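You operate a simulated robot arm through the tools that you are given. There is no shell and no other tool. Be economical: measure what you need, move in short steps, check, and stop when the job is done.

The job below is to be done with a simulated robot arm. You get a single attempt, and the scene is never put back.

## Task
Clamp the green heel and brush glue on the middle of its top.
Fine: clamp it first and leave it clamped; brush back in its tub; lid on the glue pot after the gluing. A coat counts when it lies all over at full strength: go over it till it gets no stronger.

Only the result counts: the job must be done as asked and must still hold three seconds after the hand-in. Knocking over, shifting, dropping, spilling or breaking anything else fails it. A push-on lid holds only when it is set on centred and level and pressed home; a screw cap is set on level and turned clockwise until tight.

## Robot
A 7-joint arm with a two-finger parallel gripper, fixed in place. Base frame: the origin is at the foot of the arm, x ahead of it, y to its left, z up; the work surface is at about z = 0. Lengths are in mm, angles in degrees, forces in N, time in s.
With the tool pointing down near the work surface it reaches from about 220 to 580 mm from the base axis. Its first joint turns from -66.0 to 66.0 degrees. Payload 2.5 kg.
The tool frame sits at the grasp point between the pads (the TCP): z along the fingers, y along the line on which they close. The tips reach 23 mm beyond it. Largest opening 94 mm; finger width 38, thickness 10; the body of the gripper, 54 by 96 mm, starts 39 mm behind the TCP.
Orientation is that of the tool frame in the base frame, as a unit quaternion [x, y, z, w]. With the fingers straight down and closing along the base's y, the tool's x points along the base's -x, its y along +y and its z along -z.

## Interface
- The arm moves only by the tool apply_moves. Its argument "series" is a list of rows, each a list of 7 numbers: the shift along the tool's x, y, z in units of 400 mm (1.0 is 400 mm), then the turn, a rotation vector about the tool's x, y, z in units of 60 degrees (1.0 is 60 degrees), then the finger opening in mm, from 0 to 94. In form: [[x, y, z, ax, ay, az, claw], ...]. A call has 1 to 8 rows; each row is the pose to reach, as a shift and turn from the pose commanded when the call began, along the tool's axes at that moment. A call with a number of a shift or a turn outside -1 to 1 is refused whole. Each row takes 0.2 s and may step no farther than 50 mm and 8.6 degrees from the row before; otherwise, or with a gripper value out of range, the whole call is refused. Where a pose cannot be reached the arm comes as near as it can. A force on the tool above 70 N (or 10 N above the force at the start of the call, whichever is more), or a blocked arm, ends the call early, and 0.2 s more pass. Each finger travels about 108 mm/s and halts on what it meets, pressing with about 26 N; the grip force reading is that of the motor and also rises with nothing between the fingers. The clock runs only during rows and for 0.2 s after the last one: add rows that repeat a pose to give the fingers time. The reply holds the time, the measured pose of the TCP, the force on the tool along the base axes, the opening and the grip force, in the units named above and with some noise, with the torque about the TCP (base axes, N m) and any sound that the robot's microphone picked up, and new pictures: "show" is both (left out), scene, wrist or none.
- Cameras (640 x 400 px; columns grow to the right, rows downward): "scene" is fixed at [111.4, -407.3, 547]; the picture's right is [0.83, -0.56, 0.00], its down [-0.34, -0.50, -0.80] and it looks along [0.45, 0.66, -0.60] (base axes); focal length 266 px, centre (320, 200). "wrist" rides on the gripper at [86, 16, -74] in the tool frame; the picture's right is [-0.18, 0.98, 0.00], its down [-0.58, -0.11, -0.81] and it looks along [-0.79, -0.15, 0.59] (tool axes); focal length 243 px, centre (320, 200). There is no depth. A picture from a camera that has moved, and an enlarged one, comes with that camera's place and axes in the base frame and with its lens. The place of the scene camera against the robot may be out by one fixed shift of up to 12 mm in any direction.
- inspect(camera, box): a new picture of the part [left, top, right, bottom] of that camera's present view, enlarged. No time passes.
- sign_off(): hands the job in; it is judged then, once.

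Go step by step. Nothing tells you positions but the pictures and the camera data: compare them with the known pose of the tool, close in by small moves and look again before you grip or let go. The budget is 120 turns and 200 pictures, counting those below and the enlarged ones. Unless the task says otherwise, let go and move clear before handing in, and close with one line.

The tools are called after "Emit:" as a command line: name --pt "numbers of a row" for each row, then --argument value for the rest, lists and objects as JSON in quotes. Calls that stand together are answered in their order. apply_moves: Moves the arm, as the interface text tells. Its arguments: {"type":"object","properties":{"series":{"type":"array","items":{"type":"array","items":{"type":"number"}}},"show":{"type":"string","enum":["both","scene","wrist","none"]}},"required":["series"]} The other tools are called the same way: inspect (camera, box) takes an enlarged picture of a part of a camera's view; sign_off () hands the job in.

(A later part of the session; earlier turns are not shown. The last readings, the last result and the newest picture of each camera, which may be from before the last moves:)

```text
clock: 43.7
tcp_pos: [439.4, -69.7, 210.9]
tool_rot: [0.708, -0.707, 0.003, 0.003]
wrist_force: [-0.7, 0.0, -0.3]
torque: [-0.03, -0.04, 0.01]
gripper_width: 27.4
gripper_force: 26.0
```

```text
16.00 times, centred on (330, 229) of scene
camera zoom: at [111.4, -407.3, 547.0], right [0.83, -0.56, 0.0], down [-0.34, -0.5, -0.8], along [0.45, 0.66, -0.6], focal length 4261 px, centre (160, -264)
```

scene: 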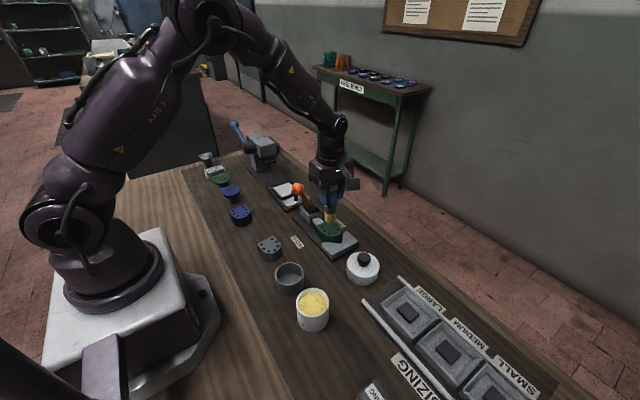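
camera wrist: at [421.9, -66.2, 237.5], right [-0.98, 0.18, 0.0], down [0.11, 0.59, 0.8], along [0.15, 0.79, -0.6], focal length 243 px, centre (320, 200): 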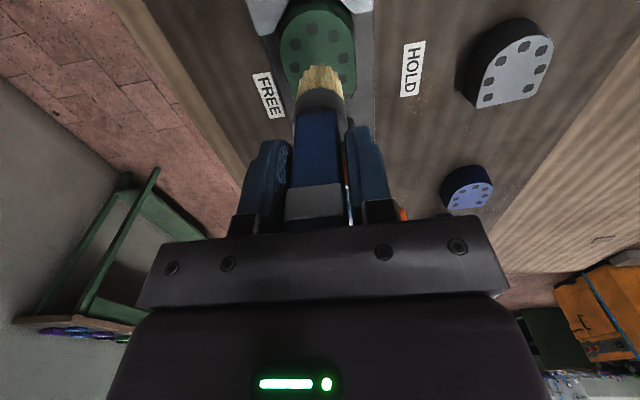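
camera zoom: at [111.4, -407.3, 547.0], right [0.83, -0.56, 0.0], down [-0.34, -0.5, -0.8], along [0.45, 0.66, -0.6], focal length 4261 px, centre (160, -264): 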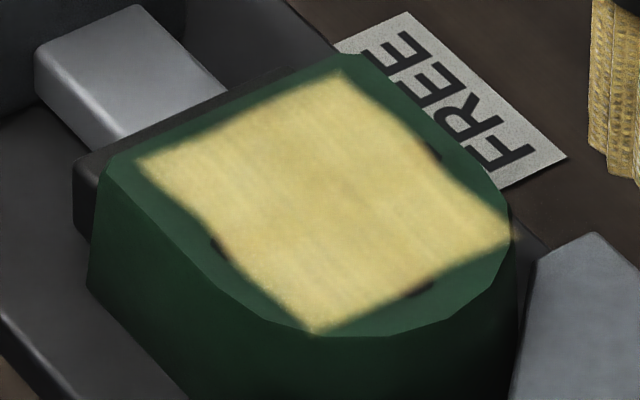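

To be sure of full strength I'll reload the brush (gently this time) and go over it again.

Emit:
apply_moves --pt "0.05 0.1 -0.02 0 0 0 10" --pt "0.1 0.2 -0.02 0 0 0 10" --pt "0.16 0.3 -0.02 0 0 0 10" --pt "0.2115 0.4 -0.02 0 0 0 10" --pt "0.2115 0.413 0.06 0 0 0 10" --pt "0.2115 0.413 0.13 0 0 0 10" --pt "0.2115 0.413 0.16 0 0 0 10" --pt "0.2115 0.413 0.16 0 0 0 10" --show "wrist"

```text
clock: 45.5
tcp_pos: [272.1, -154.0, 146.6]
tool_rot: [0.708, -0.707, 0.002, 0.002]
wrist_force: [-0.5, -0.2, -2.0]
torque: [-0.03, 0.02, 0.0]
gripper_width: 27.4
gripper_force: 26.0
camera wrist: at [255.9, -239.7, 221.8], right [-0.98, 0.18, 0.0], down [0.11, 0.59, 0.8], along [0.15, 0.79, -0.6], focal length 243 px, centre (320, 200)
```

wrist: 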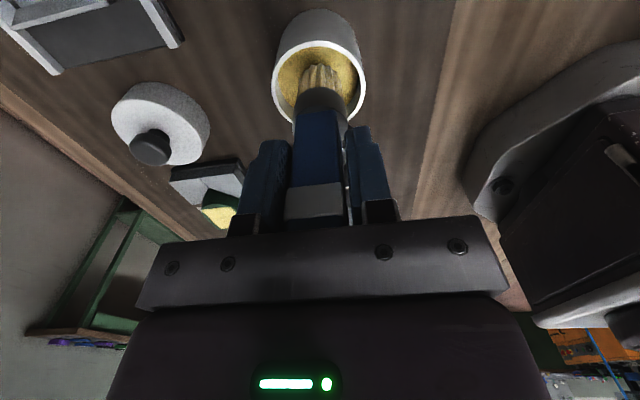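

Emit:
apply_moves --pt "0 0 0.012 0 0 0 10" --pt "0 0 0.02 0 0 0 10" --pt "0 0 0.025 0 0 0 10" --show "none"

Emit:
apply_moves --pt "0 0 0.003 0 0 0 10" --pt "0 0 0.005 0 0 0 10" --show "none"

```text
clock: 46.3
tcp_pos: [272.3, -154.1, 137.1]
tool_rot: [-0.707, 0.707, -0.003, -0.003]
wrist_force: [0.5, 0.3, 0.3]
torque: [0.0, 0.0, -0.02]
gripper_width: 27.7
gripper_force: 25.5
```

```text
clock: 46.9
tcp_pos: [273.4, -155.0, 135.1]
tool_rot: [-0.707, 0.707, -0.002, -0.003]
wrist_force: [-0.4, 0.1, -0.9]
torque: [0.01, 0.0, -0.03]
gripper_width: 27.6
gripper_force: 26.1
```

Emit:
apply_moves --pt "0 0 0.003 0 0 0 10" --pt "0 0 0.006 0 0 0 10" --show "none"

Emit:
inspect --camera "scene" --box '[282, 265, 346, 345]'

```text
clock: 47.5
tcp_pos: [272.7, -153.7, 134.3]
tool_rot: [-0.707, 0.707, -0.005, -0.001]
wrist_force: [-6.0, 4.7, 40.7]
torque: [0.36, 0.48, -0.02]
gripper_width: 27.8
gripper_force: 26.1
```

```text
5.00 times, centred on (314, 305) of scene
camera zoom: at [111.3, -407.2, 547.1], right [0.83, -0.56, 0.0], down [-0.34, -0.5, -0.8], along [0.45, 0.66, -0.6], focal length 1332 px, centre (350, -325)
```

zoom: 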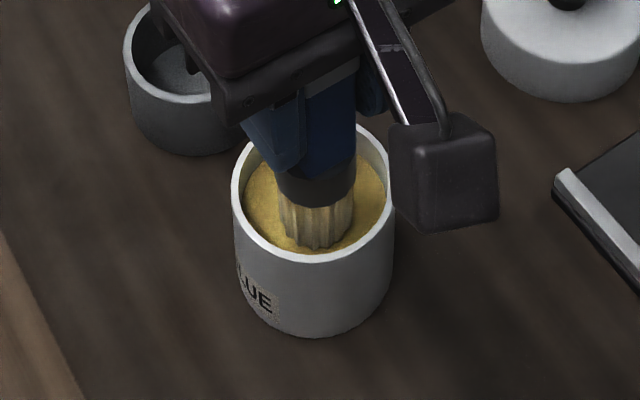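

Firm contact with the glue; lifting and returning over the heel.

Emit:
apply_moves --pt "0 0 -0.08 0 0 0 10" --pt "0 0 -0.18 0 0 0 10" --pt "-0.085 -0.083 -0.19 0 0 0 10" --pt "-0.17 -0.165 -0.19 0 0 0 10" --pt "-0.26 -0.25 -0.19 0 0 0 10" --pt "-0.345 -0.335 -0.19 0 0 0 10" --pt "-0.4325 -0.417 -0.19 0 0 0 10" --pt "-0.4325 -0.417 -0.1 0 0 0 10" --show "wrist"

```text
clock: 49.3
tcp_pos: [440.4, 20.2, 173.5]
tool_rot: [-0.707, 0.708, -0.002, -0.002]
wrist_force: [0.3, -0.8, -1.2]
torque: [0.0, 0.02, 0.03]
gripper_width: 27.7
gripper_force: 26.0
camera wrist: at [423.9, -66.7, 247.6], right [-0.98, 0.18, 0.0], down [0.11, 0.59, 0.8], along [0.15, 0.79, -0.6], focal length 243 px, centre (320, 200)
```

wrist: 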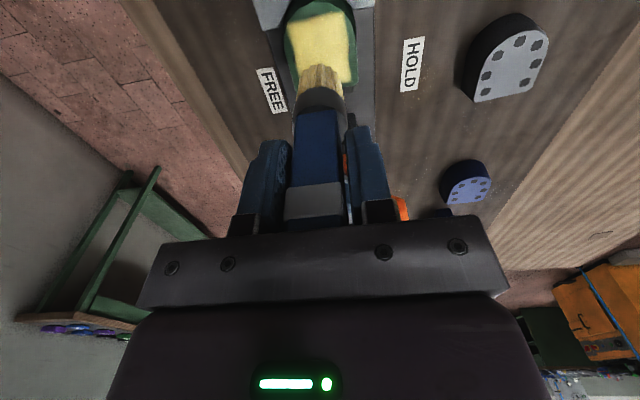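

Emit:
apply_moves --pt "0 0 0.05 0 0 0 10" --pt "0 0 0.095 0 0 0 10" --pt "0 0 0.104 0 0 0 10" --pt "0.018 0.018 0.104 0 0 0 10" --pt "-0.02 0.018 0.104 0 0 0 10" --pt "-0.02 0 0.104 0 0 0 10" --pt "0.02 0 0.104 0 0 0 10" --pt "0.02 -0.018 0.104 0 0 0 10" --show "none"

Emit:
apply_moves --pt "-0.04 0 0 0 0 0 10" --pt "-0.04 0.018 0 0 0 0 10" --pt "0 0.018 0 0 0 0 10" --pt "0 0.036 0 0 0 0 10" --pt "-0.04 0.036 0 0 0 0 10" --pt "-0.04 0 0 0 0 0 10" --pt "-0.02 0.018 0 0 0 0 10" --show "none"

Emit:
apply_moves --pt "0 0 -0.02 0 0 0 10" --pt "0.05 0 -0.1 0 0 0 10" --pt "0.14 0 -0.16 0 0 0 10" --pt "0.22 0 -0.2 0 0 0 10" --pt "0.22 0 -0.2 0 0 0 10" --show "none"

Emit:
inspect --camera "scene" --box '[315, 218, 345, 240]'

```text
clock: 51.1
tcp_pos: [447.4, 11.3, 131.2]
tool_rot: [-0.707, 0.707, -0.002, -0.003]
wrist_force: [-0.5, -1.6, 1.9]
torque: [-0.06, 0.03, -0.1]
gripper_width: 27.8
gripper_force: 26.3
```

```text
clock: 52.7
tcp_pos: [438.5, 20.5, 130.3]
tool_rot: [0.707, -0.707, 0.002, 0.003]
wrist_force: [0.9, 1.1, 1.3]
torque: [0.06, -0.03, -0.01]
gripper_width: 27.6
gripper_force: 26.3
```

```text
clock: 53.9
tcp_pos: [441.4, -69.4, 210.6]
tool_rot: [0.707, -0.707, 0.003, 0.003]
wrist_force: [0.6, 0.3, 0.2]
torque: [0.01, 0.01, 0.01]
gripper_width: 27.8
gripper_force: 25.4
```

```text
16.00 times, centred on (330, 229) of scene
camera zoom: at [111.4, -407.3, 547.0], right [0.83, -0.56, 0.0], down [-0.34, -0.5, -0.8], along [0.45, 0.66, -0.6], focal length 4261 px, centre (160, -264)
```

zoom: 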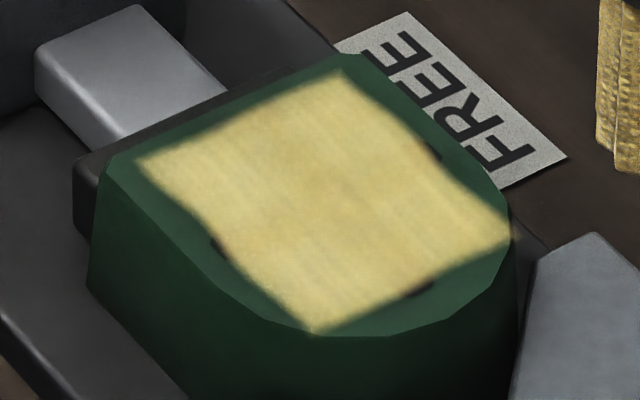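

The coat is uniform and its outline and strength no longer change. Now the brush goes back: moving above the tub at (273.2,-50.7).

Emit:
apply_moves --pt "0 0.1 0 0 0 0 10" --pt "-0.02 0.2 0 0 0 0 10" --pt "-0.04 0.31 0 0 0 0 10" --pt "-0.047 0.42 0 0 0 0 10" --pt "-0.047 0.42 0.08 0 0 0 10" --pt "-0.047 0.42 0.08 0 0 0 10" --show "wrist"

Emit:
inspect --camera "scene" --box '[240, 200, 350, 310]'

Emit:
inspect --camera "wrist" --box '[240, 0, 400, 100]'

```text
clock: 55.3
tcp_pos: [271.1, -49.2, 178.1]
tool_rot: [0.707, -0.707, 0.002, 0.002]
wrist_force: [-0.2, 0.4, -1.1]
torque: [0.02, -0.01, 0.01]
gripper_width: 27.7
gripper_force: 25.8
camera wrist: at [254.5, -135.3, 254.0], right [-0.98, 0.18, 0.0], down [0.11, 0.59, 0.8], along [0.15, 0.79, -0.6], focal length 243 px, centre (320, 200)
```

wrist: 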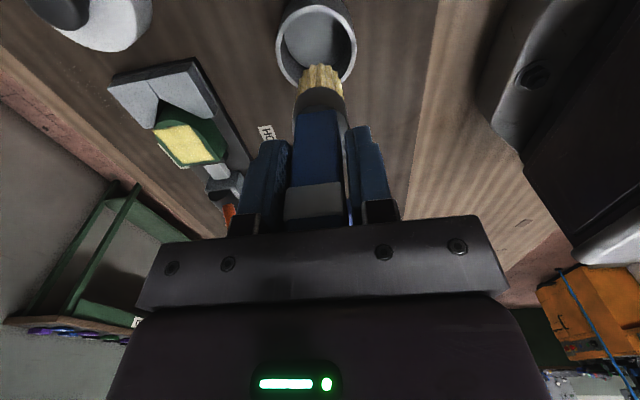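

```text
3.64 times, centred on (295, 255) of scene
camera zoom: at [111.4, -407.3, 547.0], right [0.83, -0.56, 0.0], down [-0.34, -0.5, -0.8], along [0.45, 0.66, -0.6], focal length 968 px, centre (411, 0)
```

zoom: 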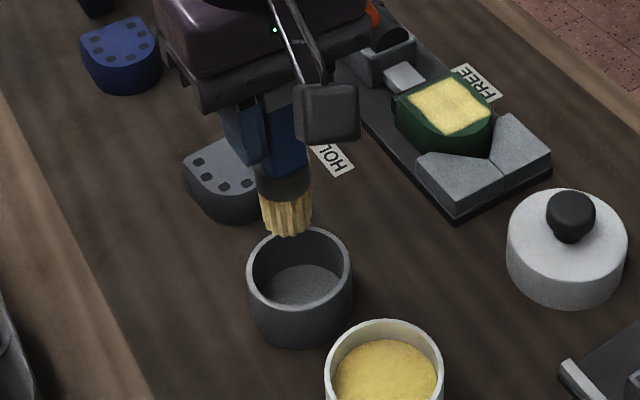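

```text
4.00 times, centred on (320, 50) of wrist
camera zoom: at [254.5, -135.3, 254.0], right [-0.98, 0.18, 0.0], down [0.11, 0.59, 0.8], along [0.15, 0.79, -0.6], focal length 970 px, centre (320, 800)
```

zoom: 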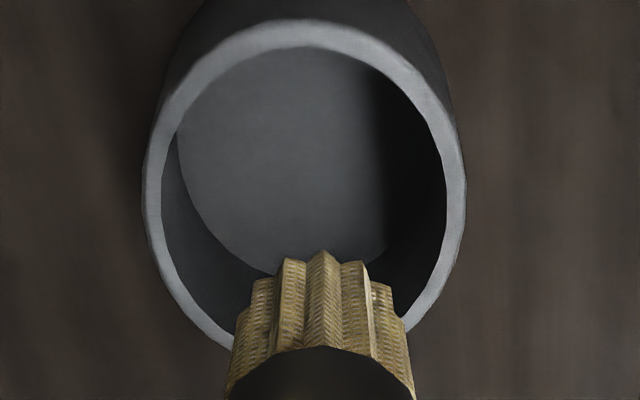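

Tub centre ≈(273,-55). Lowering the brush into it, stopping just above the floor.

Emit:
apply_moves --pt "0.0075 -0.005 0.06 0 0 0 10" --pt "0.0075 -0.005 0.12 0 0 0 10" --pt "0.0075 -0.005 0.165 0 0 0 10" --pt "0.0075 -0.005 0.185 0 0 0 10" --pt "0.0075 -0.005 0.185 0 0 0 10" --show "none"

Emit:
apply_moves --pt "0 0 0.005 0 0 0 10" --pt "0 0 0.008 0 0 0 10" --show "none"

```text
clock: 56.5
tcp_pos: [273.8, -54.2, 105.5]
tool_rot: [-0.707, 0.707, -0.003, -0.002]
wrist_force: [-0.2, 0.3, -0.6]
torque: [0.02, 0.0, -0.01]
gripper_width: 27.5
gripper_force: 26.2
```

```text
clock: 57.1
tcp_pos: [273.1, -52.8, 101.9]
tool_rot: [-0.707, 0.707, -0.003, -0.002]
wrist_force: [-0.4, -0.1, -1.0]
torque: [-0.01, 0.01, 0.01]
gripper_width: 27.5
gripper_force: 25.9
```

Emit:
apply_moves --pt "0 0 0.005 0 0 0 10" --pt "0 0 0.008 0 0 0 10" --show "none"

Emit:
apply_moves --pt "0 0 0.003 0 0 0 10" --pt "0 0 0.005 0 0 0 10" --show "none"

```text
clock: 57.7
tcp_pos: [274.0, -53.9, 98.9]
tool_rot: [-0.707, 0.708, -0.003, -0.002]
wrist_force: [0.1, -0.7, -1.1]
torque: [0.03, -0.02, 0.01]
gripper_width: 27.4
gripper_force: 25.5
```

```text
clock: 58.3
tcp_pos: [273.3, -53.7, 96.2]
tool_rot: [0.707, -0.707, 0.003, 0.001]
wrist_force: [-0.2, -0.5, -0.8]
torque: [0.04, 0.03, -0.02]
gripper_width: 27.5
gripper_force: 25.9
```

Emit:
apply_moves --pt "0 0 0.003 0 0 0 10" --pt "0 0 0.005 0 0 0 10" --show "none"

Emit:
inspect --camera "scene" --box '[250, 220, 330, 310]'

```text
clock: 58.9
tcp_pos: [273.7, -53.9, 96.0]
tool_rot: [0.708, -0.707, 0.004, 0.002]
wrist_force: [-10.0, 4.4, 60.9]
torque: [0.16, 0.75, 0.01]
gripper_width: 27.6
gripper_force: 26.3
```

```text
4.44 times, centred on (290, 265) of scene
camera zoom: at [111.2, -407.3, 547.1], right [0.83, -0.56, 0.0], down [-0.34, -0.5, -0.8], along [0.45, 0.66, -0.6], focal length 1184 px, centre (453, -89)
```

zoom: 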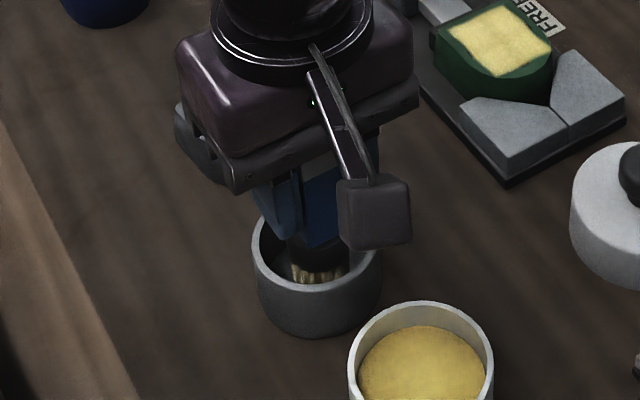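

Firmly on the floor. I'll relieve the pressure, then open slowly and rise straight up.

Emit:
apply_moves --pt "0 0 -0.004 0 0 0 10" --pt "0 0 -0.005 0 0 0 10" --show "none"

```text
clock: 59.5
tcp_pos: [274.1, -54.2, 96.2]
tool_rot: [-0.707, 0.707, -0.003, -0.002]
wrist_force: [2.4, -1.9, 11.9]
torque: [-0.27, -0.17, 0.01]
gripper_width: 27.8
gripper_force: 26.3
```

Emit:
apply_moves --pt "0 0 -0.002 0 0 0 26" --pt "0 0 -0.002 0 0 0 32" --pt "0 0 -0.002 0 0 0 42" --pt "0 0 -0.002 0 0 0 56" --pt "0 0 -0.05 0 0 0 60" --pt "0 0 -0.14 0 0 0 60" --pt "0 0 -0.24 0 0 0 60"

Emit:
inspect --camera "scene" --box '[250, 210, 330, 310]'

```text
clock: 61.1
tcp_pos: [274.3, -52.1, 192.8]
tool_rot: [-0.707, 0.708, -0.002, -0.003]
wrist_force: [-0.4, -0.9, 0.3]
torque: [0.0, 0.0, 0.03]
gripper_width: 60.0
gripper_force: 0.0
camera wrist: at [256.5, -138.5, 268.0], right [-0.98, 0.18, 0.0], down [0.11, 0.59, 0.8], along [0.15, 0.79, -0.6], focal length 243 px, centre (320, 200)
```

scene: 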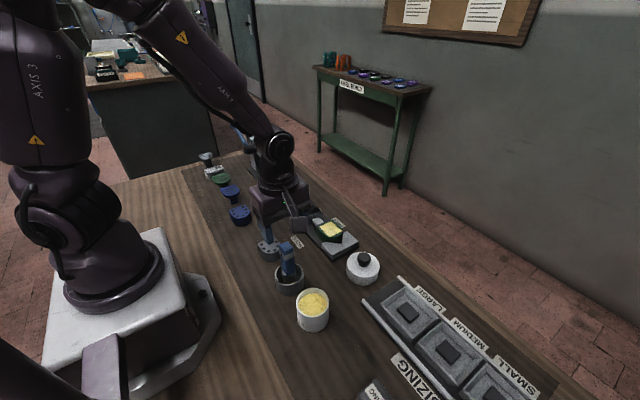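
wrist: 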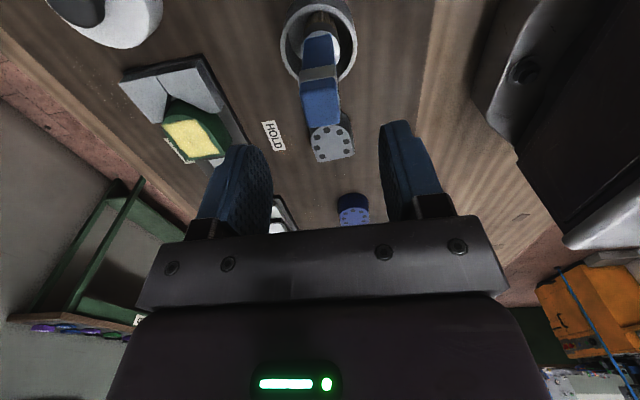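

```text
4.00 times, centred on (290, 260) of scene
camera zoom: at [111.4, -407.3, 547.0], right [0.83, -0.56, 0.0], down [-0.34, -0.5, -0.8], along [0.45, 0.66, -0.6], focal length 1065 px, centre (440, -40)
```

zoom: 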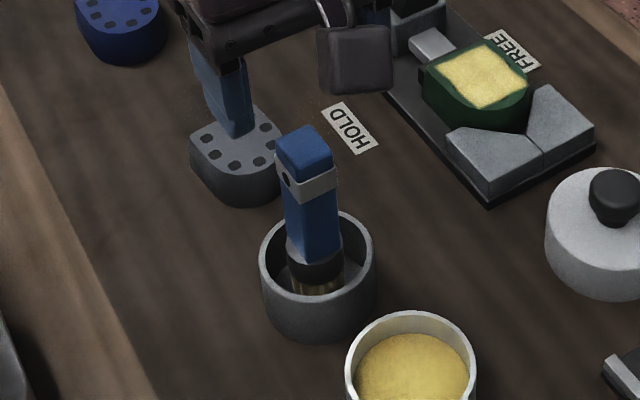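

Brush stands in its tub. Next the lid with its black knob; moving to measure it.

Emit:
apply_moves --pt "0.04 -0.08 -0.05 0 0 0 60" --pt "0.1 -0.17 -0.09 0 0 0 60" --pt "0.16 -0.26 -0.09 0 0 0 60" --pt "0.21 -0.35 -0.09 0 0 0 60" --pt "0.245 -0.4075 -0.09 0 0 0 60" --pt "0.245 -0.4075 -0.09 0 0 0 60"

Emit:
inspect --camera "wrist" --box '[240, 0, 400, 100]'

Emit:
inspect --camera "scene" --box '[325, 235, 405, 295]'

```text
clock: 62.5
tcp_pos: [436.8, -151.5, 228.6]
tool_rot: [0.707, -0.707, 0.002, 0.002]
wrist_force: [0.0, -0.3, -0.7]
torque: [-0.04, 0.02, 0.01]
gripper_width: 59.8
gripper_force: 0.1
camera wrist: at [420.2, -237.3, 304.1], right [-0.98, 0.18, 0.0], down [0.11, 0.59, 0.8], along [0.15, 0.79, -0.6], focal length 243 px, centre (320, 200)
```

scene: 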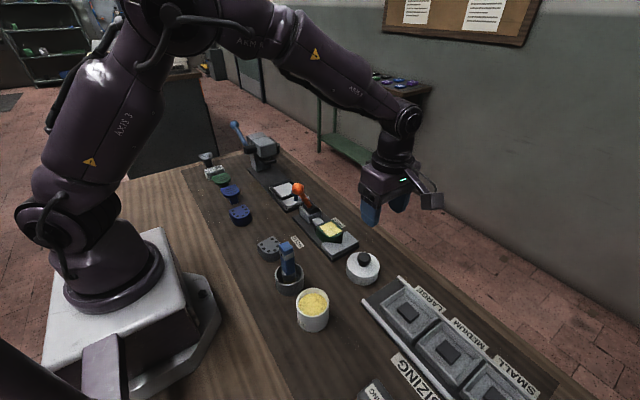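
wrist: 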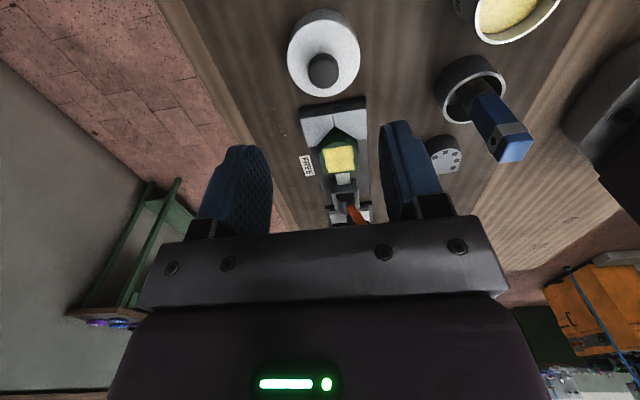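

```text
4.00 times, centred on (320, 50) of wrist
camera zoom: at [420.2, -237.3, 304.1], right [-0.98, 0.18, 0.0], down [0.11, 0.59, 0.8], along [0.15, 0.79, -0.6], focal length 970 px, centre (320, 800)
```

zoom: 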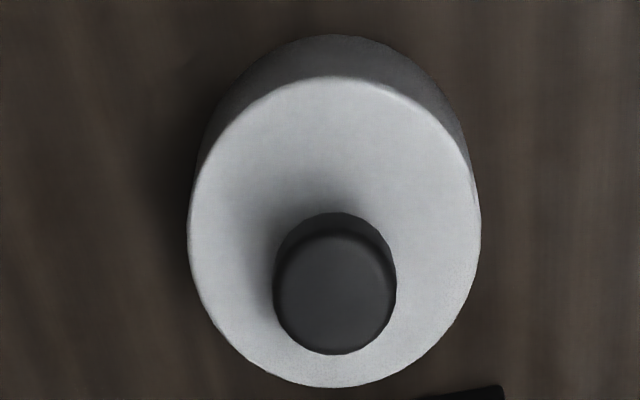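

```text
6.67 times, centred on (365, 265) of scene
camera zoom: at [111.4, -407.3, 547.0], right [0.83, -0.56, 0.0], down [-0.34, -0.5, -0.8], along [0.45, 0.66, -0.6], focal length 1776 px, centre (20, -233)
```

zoom: 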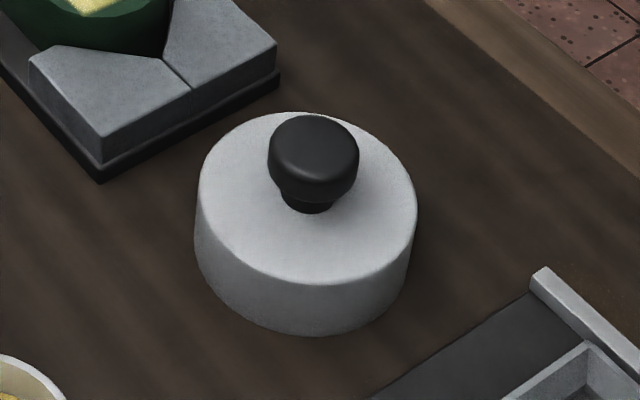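

Lid at ≈(439,-121), knob top z≈55. Before fetching it, I'll measure the pot centre with a clear view.

Emit:
apply_moves --pt "0.02 0.1 0 0 0 0 60" --pt "0.04 0.2 0 0 0 0 60" --pt "0.06 0.3 0 0 0 0 60" --pt "0.084 0.407 0 0 0 0 60" --pt "0.084 0.407 0 0 0 0 60" --show "none"

Emit:
inspect --camera "wrist" --box '[240, 0, 400, 100]'

Emit:
inspect --camera "scene" --box '[275, 275, 355, 340]'

```text
clock: 63.7
tcp_pos: [272.6, -183.4, 227.7]
tool_rot: [0.707, -0.707, 0.003, 0.002]
wrist_force: [0.1, -0.5, 0.0]
torque: [0.01, 0.04, 0.0]
gripper_width: 60.1
gripper_force: 0.0
```

```text
4.00 times, centred on (320, 50) of wrist
camera zoom: at [256.2, -269.9, 304.5], right [-0.98, 0.18, 0.0], down [0.11, 0.59, 0.8], along [0.15, 0.79, -0.6], focal length 970 px, centre (320, 800)
```

zoom: 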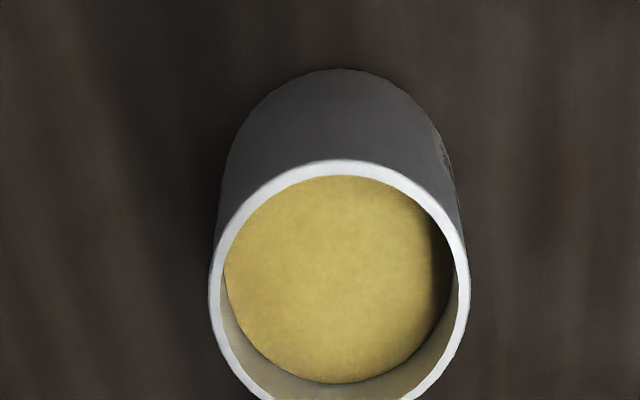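

```text
6.15 times, centred on (315, 308) of scene
camera zoom: at [111.3, -407.3, 547.0], right [0.83, -0.56, 0.0], down [-0.34, -0.5, -0.8], along [0.45, 0.66, -0.6], focal length 1639 px, centre (351, -462)
```

zoom: 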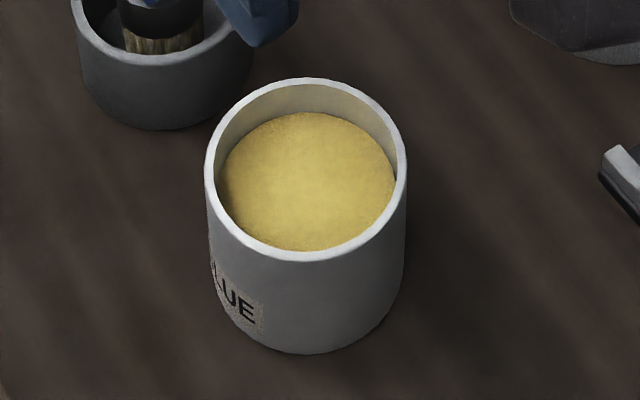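

Emit:
inspect --camera "wrist" --box '[256, 20, 384, 120]'

```text
4.00 times, centred on (320, 70) of wrist
camera zoom: at [256.2, -269.9, 304.5], right [-0.98, 0.18, 0.0], down [0.11, 0.59, 0.8], along [0.15, 0.79, -0.6], focal length 970 px, centre (320, 720)
```

zoom: 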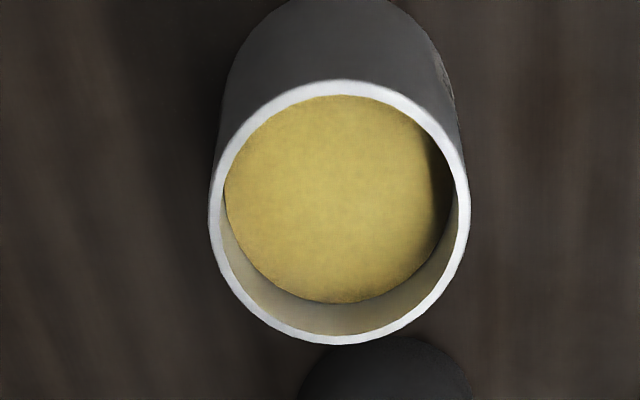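

Refined: pot centre ≈(274,-149), rim z≈58; lid centre ≈(439,-117), knob top ≈54. Going above the lid knob and squaring a ~0.4° tool tilt.

Emit:
apply_moves --pt "-0.04 -0.1 0 0 -0.0067 0 60" --pt "-0.08 -0.2 0 0 -0.0067 0 60" --pt "-0.12 -0.3 0 0 -0.0067 0 60" --pt "-0.165 -0.4 0 0 -0.0067 0 60" --pt "-0.165 -0.416 0.1 0 -0.0067 0 60" --pt "-0.165 -0.416 0.2 0 -0.0067 0 60" --pt "-0.165 -0.416 0.29 0 -0.0067 0 60" --pt "-0.165 -0.416 0.29 0 -0.0067 0 60"

Emit:
inspect --camera "wrist" --box '[220, 0, 420, 125]'

```text
clock: 65.5
tcp_pos: [439.7, -118.8, 113.1]
tool_rot: [0.707, -0.707, 0.001, -0.001]
wrist_force: [-0.1, -0.5, 0.6]
torque: [-0.01, -0.01, -0.01]
gripper_width: 59.9
gripper_force: 0.0
camera wrist: at [423.4, -205.1, 187.4], right [-0.98, 0.18, 0.0], down [0.11, 0.58, 0.81], along [0.15, 0.79, -0.59], focal length 243 px, centre (320, 200)
```

scene: 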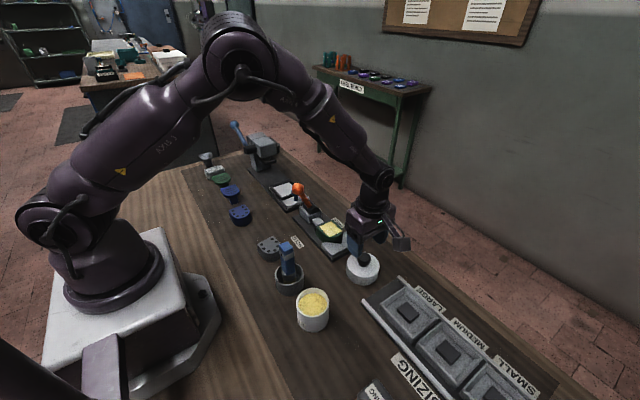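
wrist: 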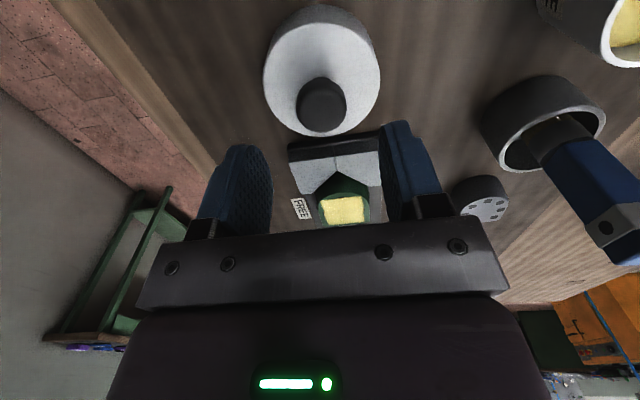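

```text
3.20 times, centred on (320, 62) of wrist
camera zoom: at [423.4, -205.1, 187.4], right [-0.98, 0.18, 0.0], down [0.11, 0.58, 0.81], along [0.15, 0.79, -0.59], focal length 776 px, centre (320, 640)
```

zoom: 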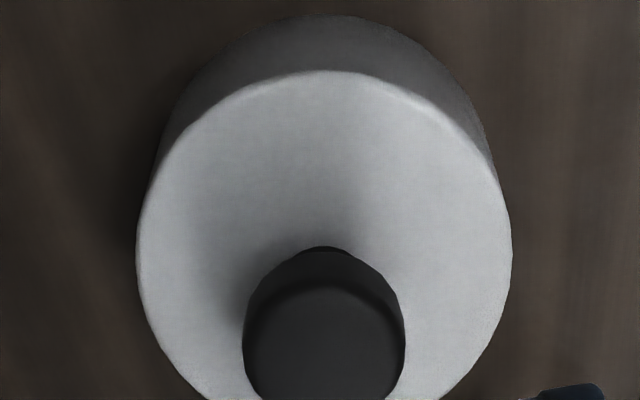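

Aligned within ~1 mm. Descending to TCP z≈56 and gripping the knob.

Emit:
apply_moves --pt "-0.0025 0.002 0.06 0 0 0 60" --pt "-0.0025 0.002 0.12 0 0 0 60" --pt "-0.0025 0.002 0.142 0 0 0 60" --pt "-0.0025 0.002 0.142 0 0 0 44" --pt "-0.0025 0.002 0.142 0 0 0 32" --pt "-0.0025 0.002 0.142 0 0 0 20" --pt "-0.0025 0.002 0.142 0 0 0 15"

Emit:
inspect --camera "scene" --box '[325, 225, 405, 295]'

```text
clock: 67.1
tcp_pos: [438.9, -117.6, 56.8]
tool_rot: [0.707, -0.707, -0.001, 0.0]
wrist_force: [0.0, 1.0, -0.5]
torque: [0.01, -0.03, 0.0]
gripper_width: 30.2
gripper_force: 25.7
camera wrist: at [422.7, -204.3, 130.5], right [-0.98, 0.18, 0.0], down [0.11, 0.58, 0.81], along [0.15, 0.79, -0.59], focal length 243 px, centre (320, 200)
```

scene: 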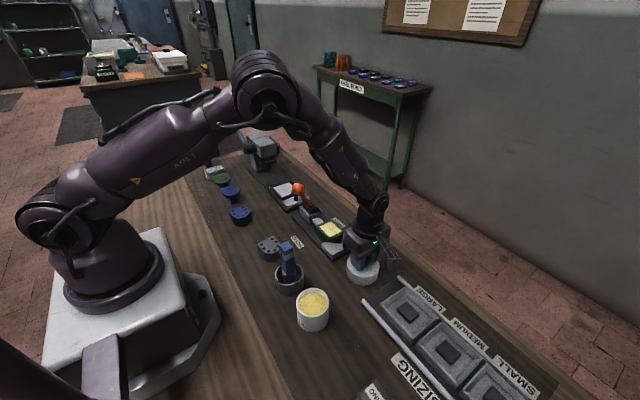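
wrist: 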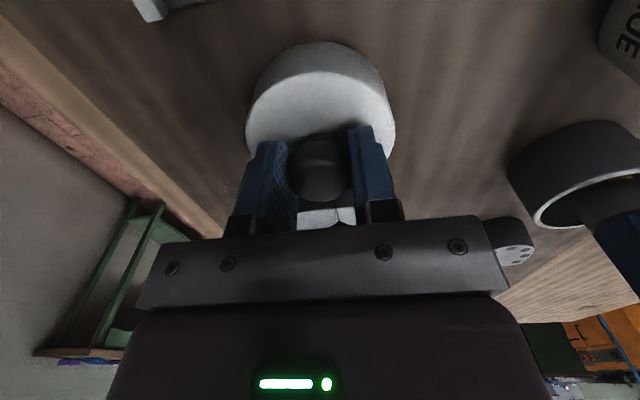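

```text
5.71 times, centred on (365, 260) of scene
camera zoom: at [111.4, -407.3, 547.0], right [0.83, -0.56, 0.0], down [-0.34, -0.5, -0.8], along [0.45, 0.66, -0.6], focal length 1522 px, centre (63, -143)
```

zoom: 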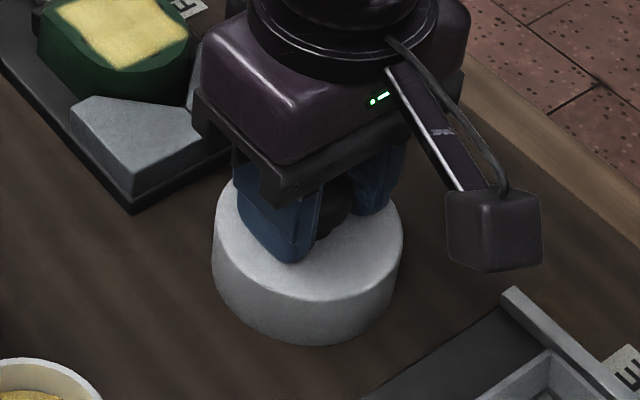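

Knob gripped (30.2 mm). Lifting and carrying to above the pot.

Emit:
apply_moves --pt "0 0 -0.06 0 0 0 15" --pt "0 0 -0.16 0 0 0 15" --pt "0 0.02 -0.26 0 0 0 15" --pt "0.02 0.12 -0.31 0 0 0 15" --pt "0.04 0.22 -0.31 0 0 0 15" --pt "0.06 0.32 -0.31 0 0 0 15" --pt "0.079 0.412 -0.31 0 0 0 15" --pt "0.079 0.412 -0.31 0 0 0 15"

Emit:
inspect --camera "scene" --box '[250, 200, 378, 340]'

Emit:
inspect --camera "wrist" --box '[220, 0, 420, 230]'

```text
clock: 68.9
tcp_pos: [274.1, -150.2, 179.3]
tool_rot: [0.708, -0.706, 0.001, 0.0]
wrist_force: [0.4, 0.8, 0.2]
torque: [0.0, -0.01, -0.01]
gripper_width: 30.4
gripper_force: 25.8
camera wrist: at [257.5, -236.3, 254.8], right [-0.98, 0.18, 0.0], down [0.11, 0.58, 0.81], along [0.15, 0.79, -0.59], focal length 243 px, centre (320, 200)
```

scene: 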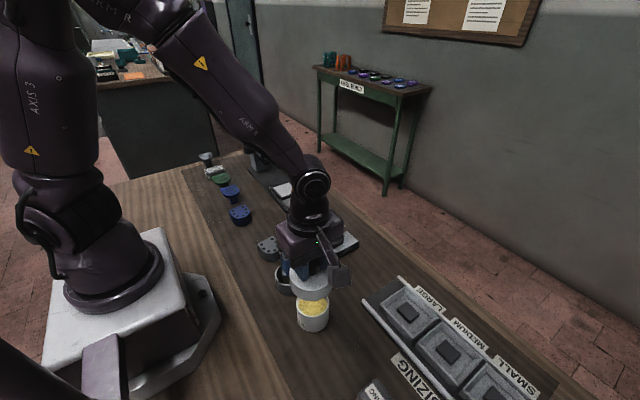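
wrist: 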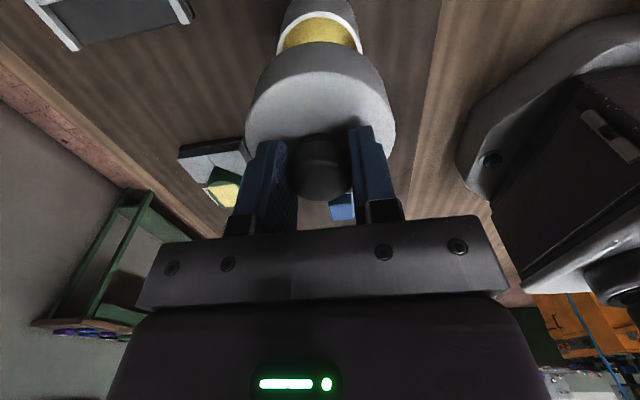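

```text
2.86 times, centred on (314, 270) of scene
camera zoom: at [111.3, -407.3, 547.0], right [0.83, -0.56, 0.0], down [-0.34, -0.5, -0.8], along [0.45, 0.66, -0.6], focal length 761 px, centre (337, 0)
```

zoom: 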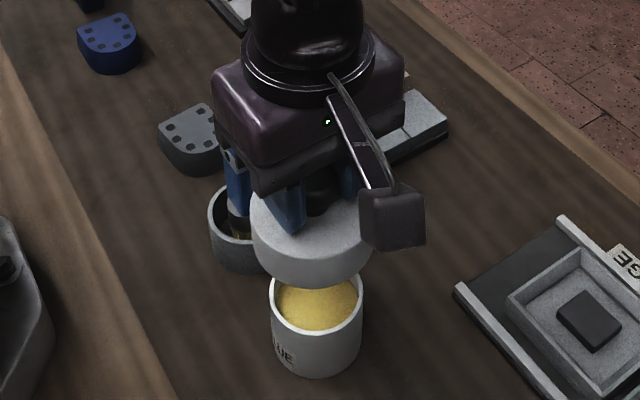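

```text
1.74 times, centred on (320, 115) of wrist
camera zoom: at [257.5, -236.3, 254.8], right [-0.98, 0.18, 0.0], down [0.11, 0.58, 0.81], along [0.15, 0.79, -0.59], focal length 422 px, centre (320, 348)
```

zoom: 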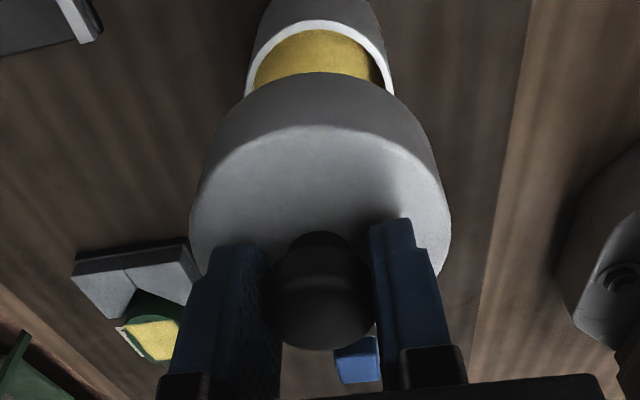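

Lid and pot centres agree within ~1 mm. Lowering to just above the rim.

Emit:
apply_moves --pt "0 0 0.06 0 0 0 15" --pt "0 0 0.12 0 0 0 15" --pt "0 0 0.148 0 0 0 15" --pt "0 0 0.148 0 0 0 15" --show "wrist"

Emit:
inspect --camera "scene" --box '[270, 250, 360, 350]'

```text
clock: 69.9
tcp_pos: [274.3, -150.4, 120.6]
tool_rot: [0.707, -0.707, 0.0, -0.001]
wrist_force: [-0.1, 0.0, -0.7]
torque: [-0.03, 0.03, 0.02]
gripper_width: 30.2
gripper_force: 25.6
camera wrist: at [257.8, -236.1, 195.5], right [-0.98, 0.18, 0.0], down [0.11, 0.58, 0.81], along [0.15, 0.79, -0.59], focal length 243 px, centre (320, 200)
```

wrist: 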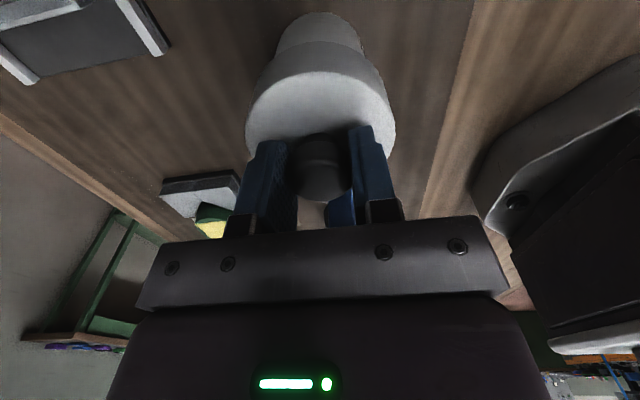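

```text
4.00 times, centred on (315, 300) of scene
camera zoom: at [111.4, -407.3, 547.0], right [0.83, -0.56, 0.0], down [-0.34, -0.5, -0.8], along [0.45, 0.66, -0.6], focal length 1065 px, centre (340, -200)
```

zoom: 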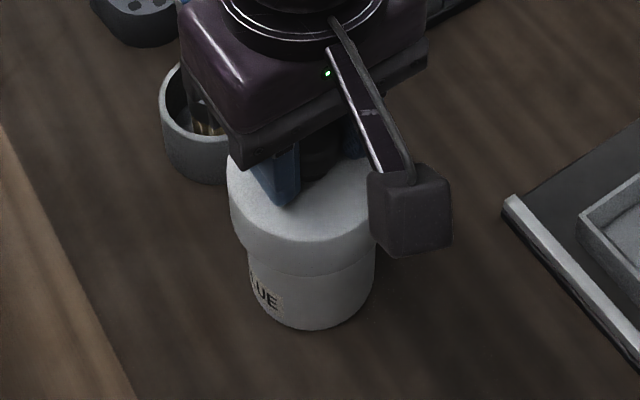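

Centred visually. Lowering in small steps, watching forces.

Emit:
apply_moves --pt "0 0 0.006 0 0 0 15" --pt "0 0 0.012 0 0 0 15" --pt "0 0 0.015 0 0 0 15" --show "none"

Emit:
apply_moves --pt "0 0 0.005 0 0 0 15" --pt "0 0 0.01 0 0 0 15" --show "none"

```text
clock: 70.7
tcp_pos: [274.9, -150.0, 114.8]
tool_rot: [-0.707, 0.708, 0.0, 0.0]
wrist_force: [0.6, -0.7, -0.3]
torque: [0.0, -0.01, 0.02]
gripper_width: 30.2
gripper_force: 25.8
```

```text
clock: 71.3
tcp_pos: [275.2, -149.3, 110.7]
tool_rot: [-0.707, 0.708, -0.001, -0.001]
wrist_force: [0.1, -0.9, -0.8]
torque: [-0.03, 0.04, -0.01]
gripper_width: 30.1
gripper_force: 25.9
```

Emit:
apply_moves --pt "0 0 0.005 0 0 0 15" --pt "0 0 0.01 0 0 0 15" --show "none"

Emit:
apply_moves --pt "0 0 0.005 0 0 0 15" --pt "0 0 0.01 0 0 0 15" --show "none"

```text
clock: 71.9
tcp_pos: [274.7, -149.8, 107.0]
tool_rot: [-0.707, 0.707, 0.0, 0.0]
wrist_force: [0.4, -0.2, -0.5]
torque: [-0.01, 0.0, 0.0]
gripper_width: 30.3
gripper_force: 26.0
```

```text
clock: 72.5
tcp_pos: [275.1, -149.0, 103.3]
tool_rot: [-0.706, 0.708, 0.0, -0.001]
wrist_force: [-1.2, 0.9, -0.5]
torque: [0.02, 0.03, 0.02]
gripper_width: 30.4
gripper_force: 25.9
```

Emit:
apply_moves --pt "0 0 0.005 0 0 0 15" --pt "0 0 0.01 0 0 0 15" --show "none"

Emit:
apply_moves --pt "0 0 0.004 0 0 0 15" --pt "0 0 0.008 0 0 0 15" --show "wrist"

Emit:
inspect --camera "scene" --box '[270, 250, 360, 350]'

```text
clock: 73.1
tcp_pos: [273.8, -150.0, 98.7]
tool_rot: [-0.707, 0.708, 0.0, 0.0]
wrist_force: [-0.5, -0.5, -0.8]
torque: [0.01, 0.03, 0.03]
gripper_width: 30.1
gripper_force: 25.7
```

```text
clock: 73.7
tcp_pos: [274.7, -149.3, 96.5]
tool_rot: [-0.707, 0.707, -0.001, 0.0]
wrist_force: [-0.3, -0.2, -0.9]
torque: [-0.02, 0.0, 0.01]
gripper_width: 30.3
gripper_force: 25.8
camera wrist: at [257.8, -236.0, 170.6], right [-0.98, 0.18, 0.0], down [0.11, 0.58, 0.81], along [0.15, 0.79, -0.59], focal length 243 px, centre (320, 200)
```

wrist: 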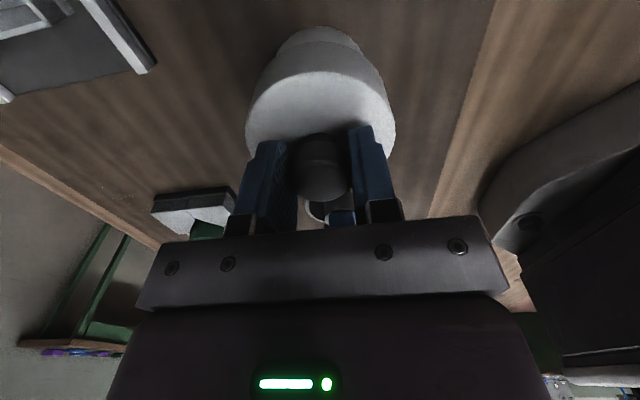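

```text
4.00 times, centred on (315, 300) of scene
camera zoom: at [111.4, -407.3, 547.0], right [0.83, -0.56, 0.0], down [-0.34, -0.5, -0.8], along [0.45, 0.66, -0.6], focal length 1065 px, centre (340, -200)
```

zoom: 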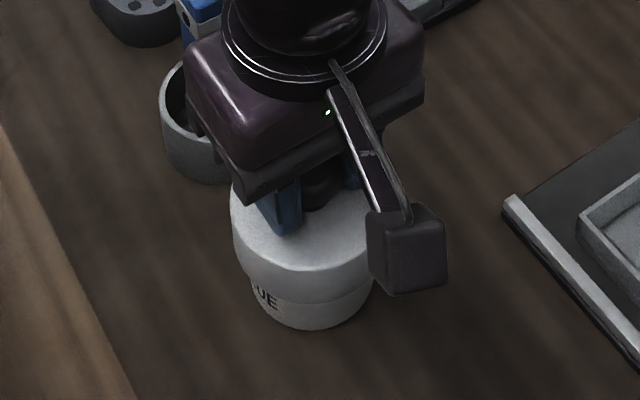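

The lid's skirt is sliding over the pot cleanly. Continuing down.

Emit:
apply_moves --pt "0 0 0.004 0 0 0 15" --pt "0 0 0.008 0 0 0 15" --show "none"

Emit:
apply_moves --pt "0 0 0.004 0 0 0 15" --pt "0 0 0.008 0 0 0 15" --show "none"

```text
clock: 74.3
tcp_pos: [274.8, -148.4, 93.3]
tool_rot: [0.707, -0.707, 0.0, 0.0]
wrist_force: [0.8, 0.7, 0.0]
torque: [-0.04, -0.01, -0.04]
gripper_width: 30.1
gripper_force: 26.1
```

```text
clock: 74.9
tcp_pos: [275.0, -149.9, 89.5]
tool_rot: [-0.707, 0.707, 0.0, 0.001]
wrist_force: [-0.4, 0.0, 0.1]
torque: [0.0, 0.03, -0.03]
gripper_width: 30.1
gripper_force: 26.6
```

Emit:
apply_moves --pt "0 0 0.003 0 0 0 15" --pt "0 0 0.005 0 0 0 15" --show "none"

Emit:
apply_moves --pt "0 0 0.003 0 0 0 15" --pt "0 0 0.005 0 0 0 15" --show "none"

```text
clock: 75.5
tcp_pos: [274.2, -150.3, 87.5]
tool_rot: [0.707, -0.707, -0.001, 0.001]
wrist_force: [-4.9, 1.8, 19.2]
torque: [-0.04, 0.05, 0.02]
gripper_width: 30.2
gripper_force: 25.2
```

```text
clock: 76.1
tcp_pos: [274.8, -150.0, 86.4]
tool_rot: [-0.707, 0.707, -0.001, 0.0]
wrist_force: [-10.7, 4.5, 50.7]
torque: [0.2, 0.33, -0.04]
gripper_width: 30.4
gripper_force: 26.1
```

Resistance now 50 N with little torque (centred). Pressing a bit more to seat it.

Emit:
apply_moves --pt "0 0 0.002 0 0 0 15" --pt "0 0 0.004 0 0 0 15" --show "wrist"

Emit:
inspect --camera "scene" --box '[270, 250, 360, 350]'

```text
clock: 76.5
tcp_pos: [275.5, -149.8, 85.8]
tool_rot: [0.708, -0.707, 0.001, 0.001]
wrist_force: [-3.7, 1.6, 13.1]
torque: [0.28, 0.05, 0.04]
gripper_width: 30.4
gripper_force: 25.9
stopped in row 2: the force on the tool passed its limit at 74 N (the readings are from after the stop); the commanded pose is now the measured one
camera wrist: at [257.9, -236.3, 161.7], right [-0.98, 0.18, 0.0], down [0.11, 0.58, 0.8], along [0.15, 0.79, -0.59], focal length 243 px, centre (320, 200)
```

wrist: 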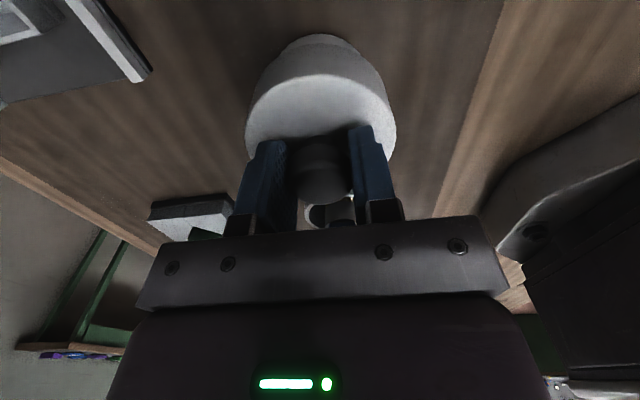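

```text
4.00 times, centred on (315, 300) of scene
camera zoom: at [111.3, -407.3, 547.0], right [0.83, -0.56, 0.0], down [-0.34, -0.5, -0.8], along [0.45, 0.66, -0.6], focal length 1065 px, centre (340, -200)
```

zoom: 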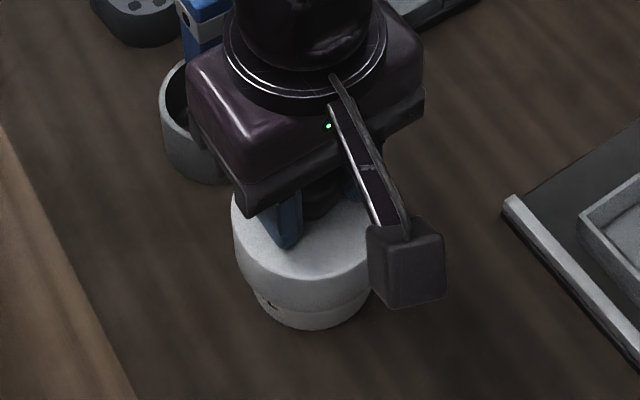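

It stopped at 74 N. I'll release, rise and check whether the lid is level and home.

Emit:
apply_moves --pt "0 0 0 0 0 0 36" --pt "0 0 0 0 0 0 50" --pt "0 0 0 0 0 0 60" --pt "0 0 -0.07 0 0 0 60" --pt "0.03 0 -0.17 0 0 0 60" --pt "0.08 0 -0.27 0 0 0 60" --pt "0.08 0 -0.35 0 0 0 60"

Emit:
inspect --camera "scene" --box '[275, 265, 355, 340]'

Emit:
inspect --camera "wrist" --box '[240, 0, 400, 100]'

```text
clock: 78.1
tcp_pos: [275.6, -181.5, 228.1]
tool_rot: [0.708, -0.707, 0.001, 0.001]
wrist_force: [-0.6, 0.5, 0.2]
torque: [-0.02, 0.0, -0.03]
gripper_width: 60.0
gripper_force: 0.0
camera wrist: at [257.6, -268.4, 302.3], right [-0.98, 0.18, 0.0], down [0.11, 0.58, 0.81], along [0.15, 0.79, -0.59], focal length 243 px, centre (320, 200)
```

scene: 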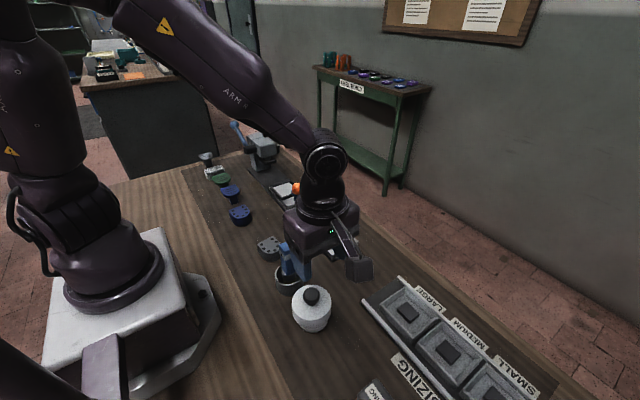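
wrist: 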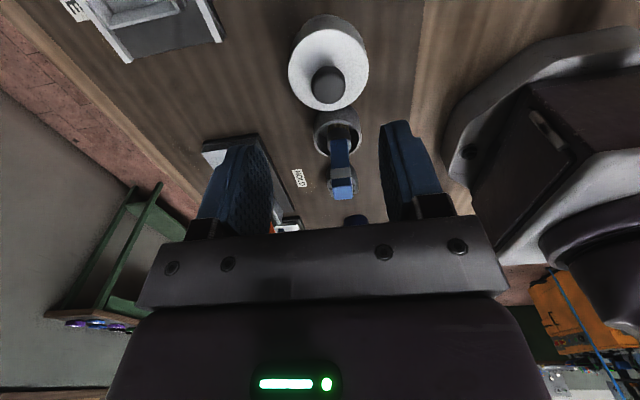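

```text
5.33 times, centred on (315, 302) of scene
camera zoom: at [111.4, -407.3, 547.0], right [0.83, -0.56, 0.0], down [-0.34, -0.5, -0.8], along [0.45, 0.66, -0.6], focal length 1420 px, centre (347, -347)
```

zoom: 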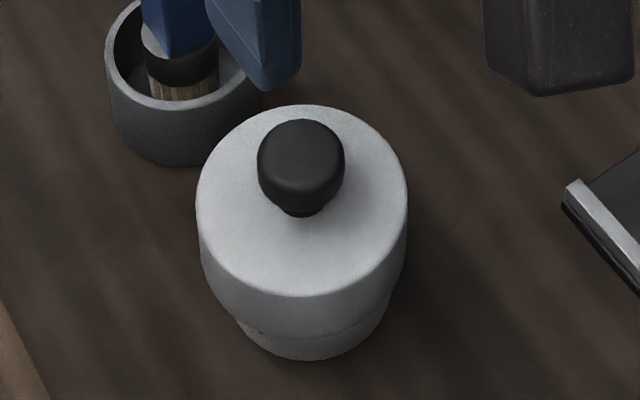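

```text
4.00 times, centred on (320, 50) of wrist
camera zoom: at [257.6, -268.4, 302.3], right [-0.98, 0.18, 0.0], down [0.11, 0.58, 0.81], along [0.15, 0.79, -0.59], focal length 970 px, centre (320, 800)
```

zoom: 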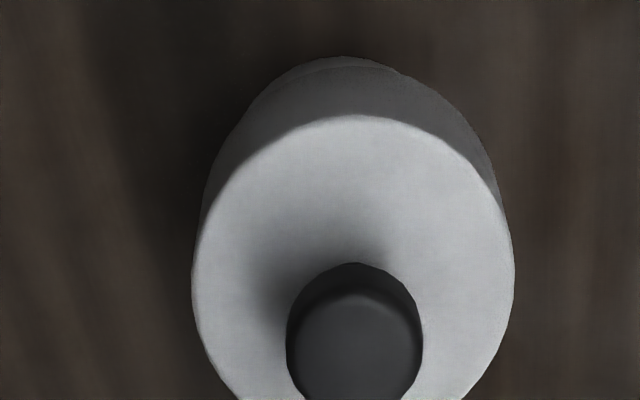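

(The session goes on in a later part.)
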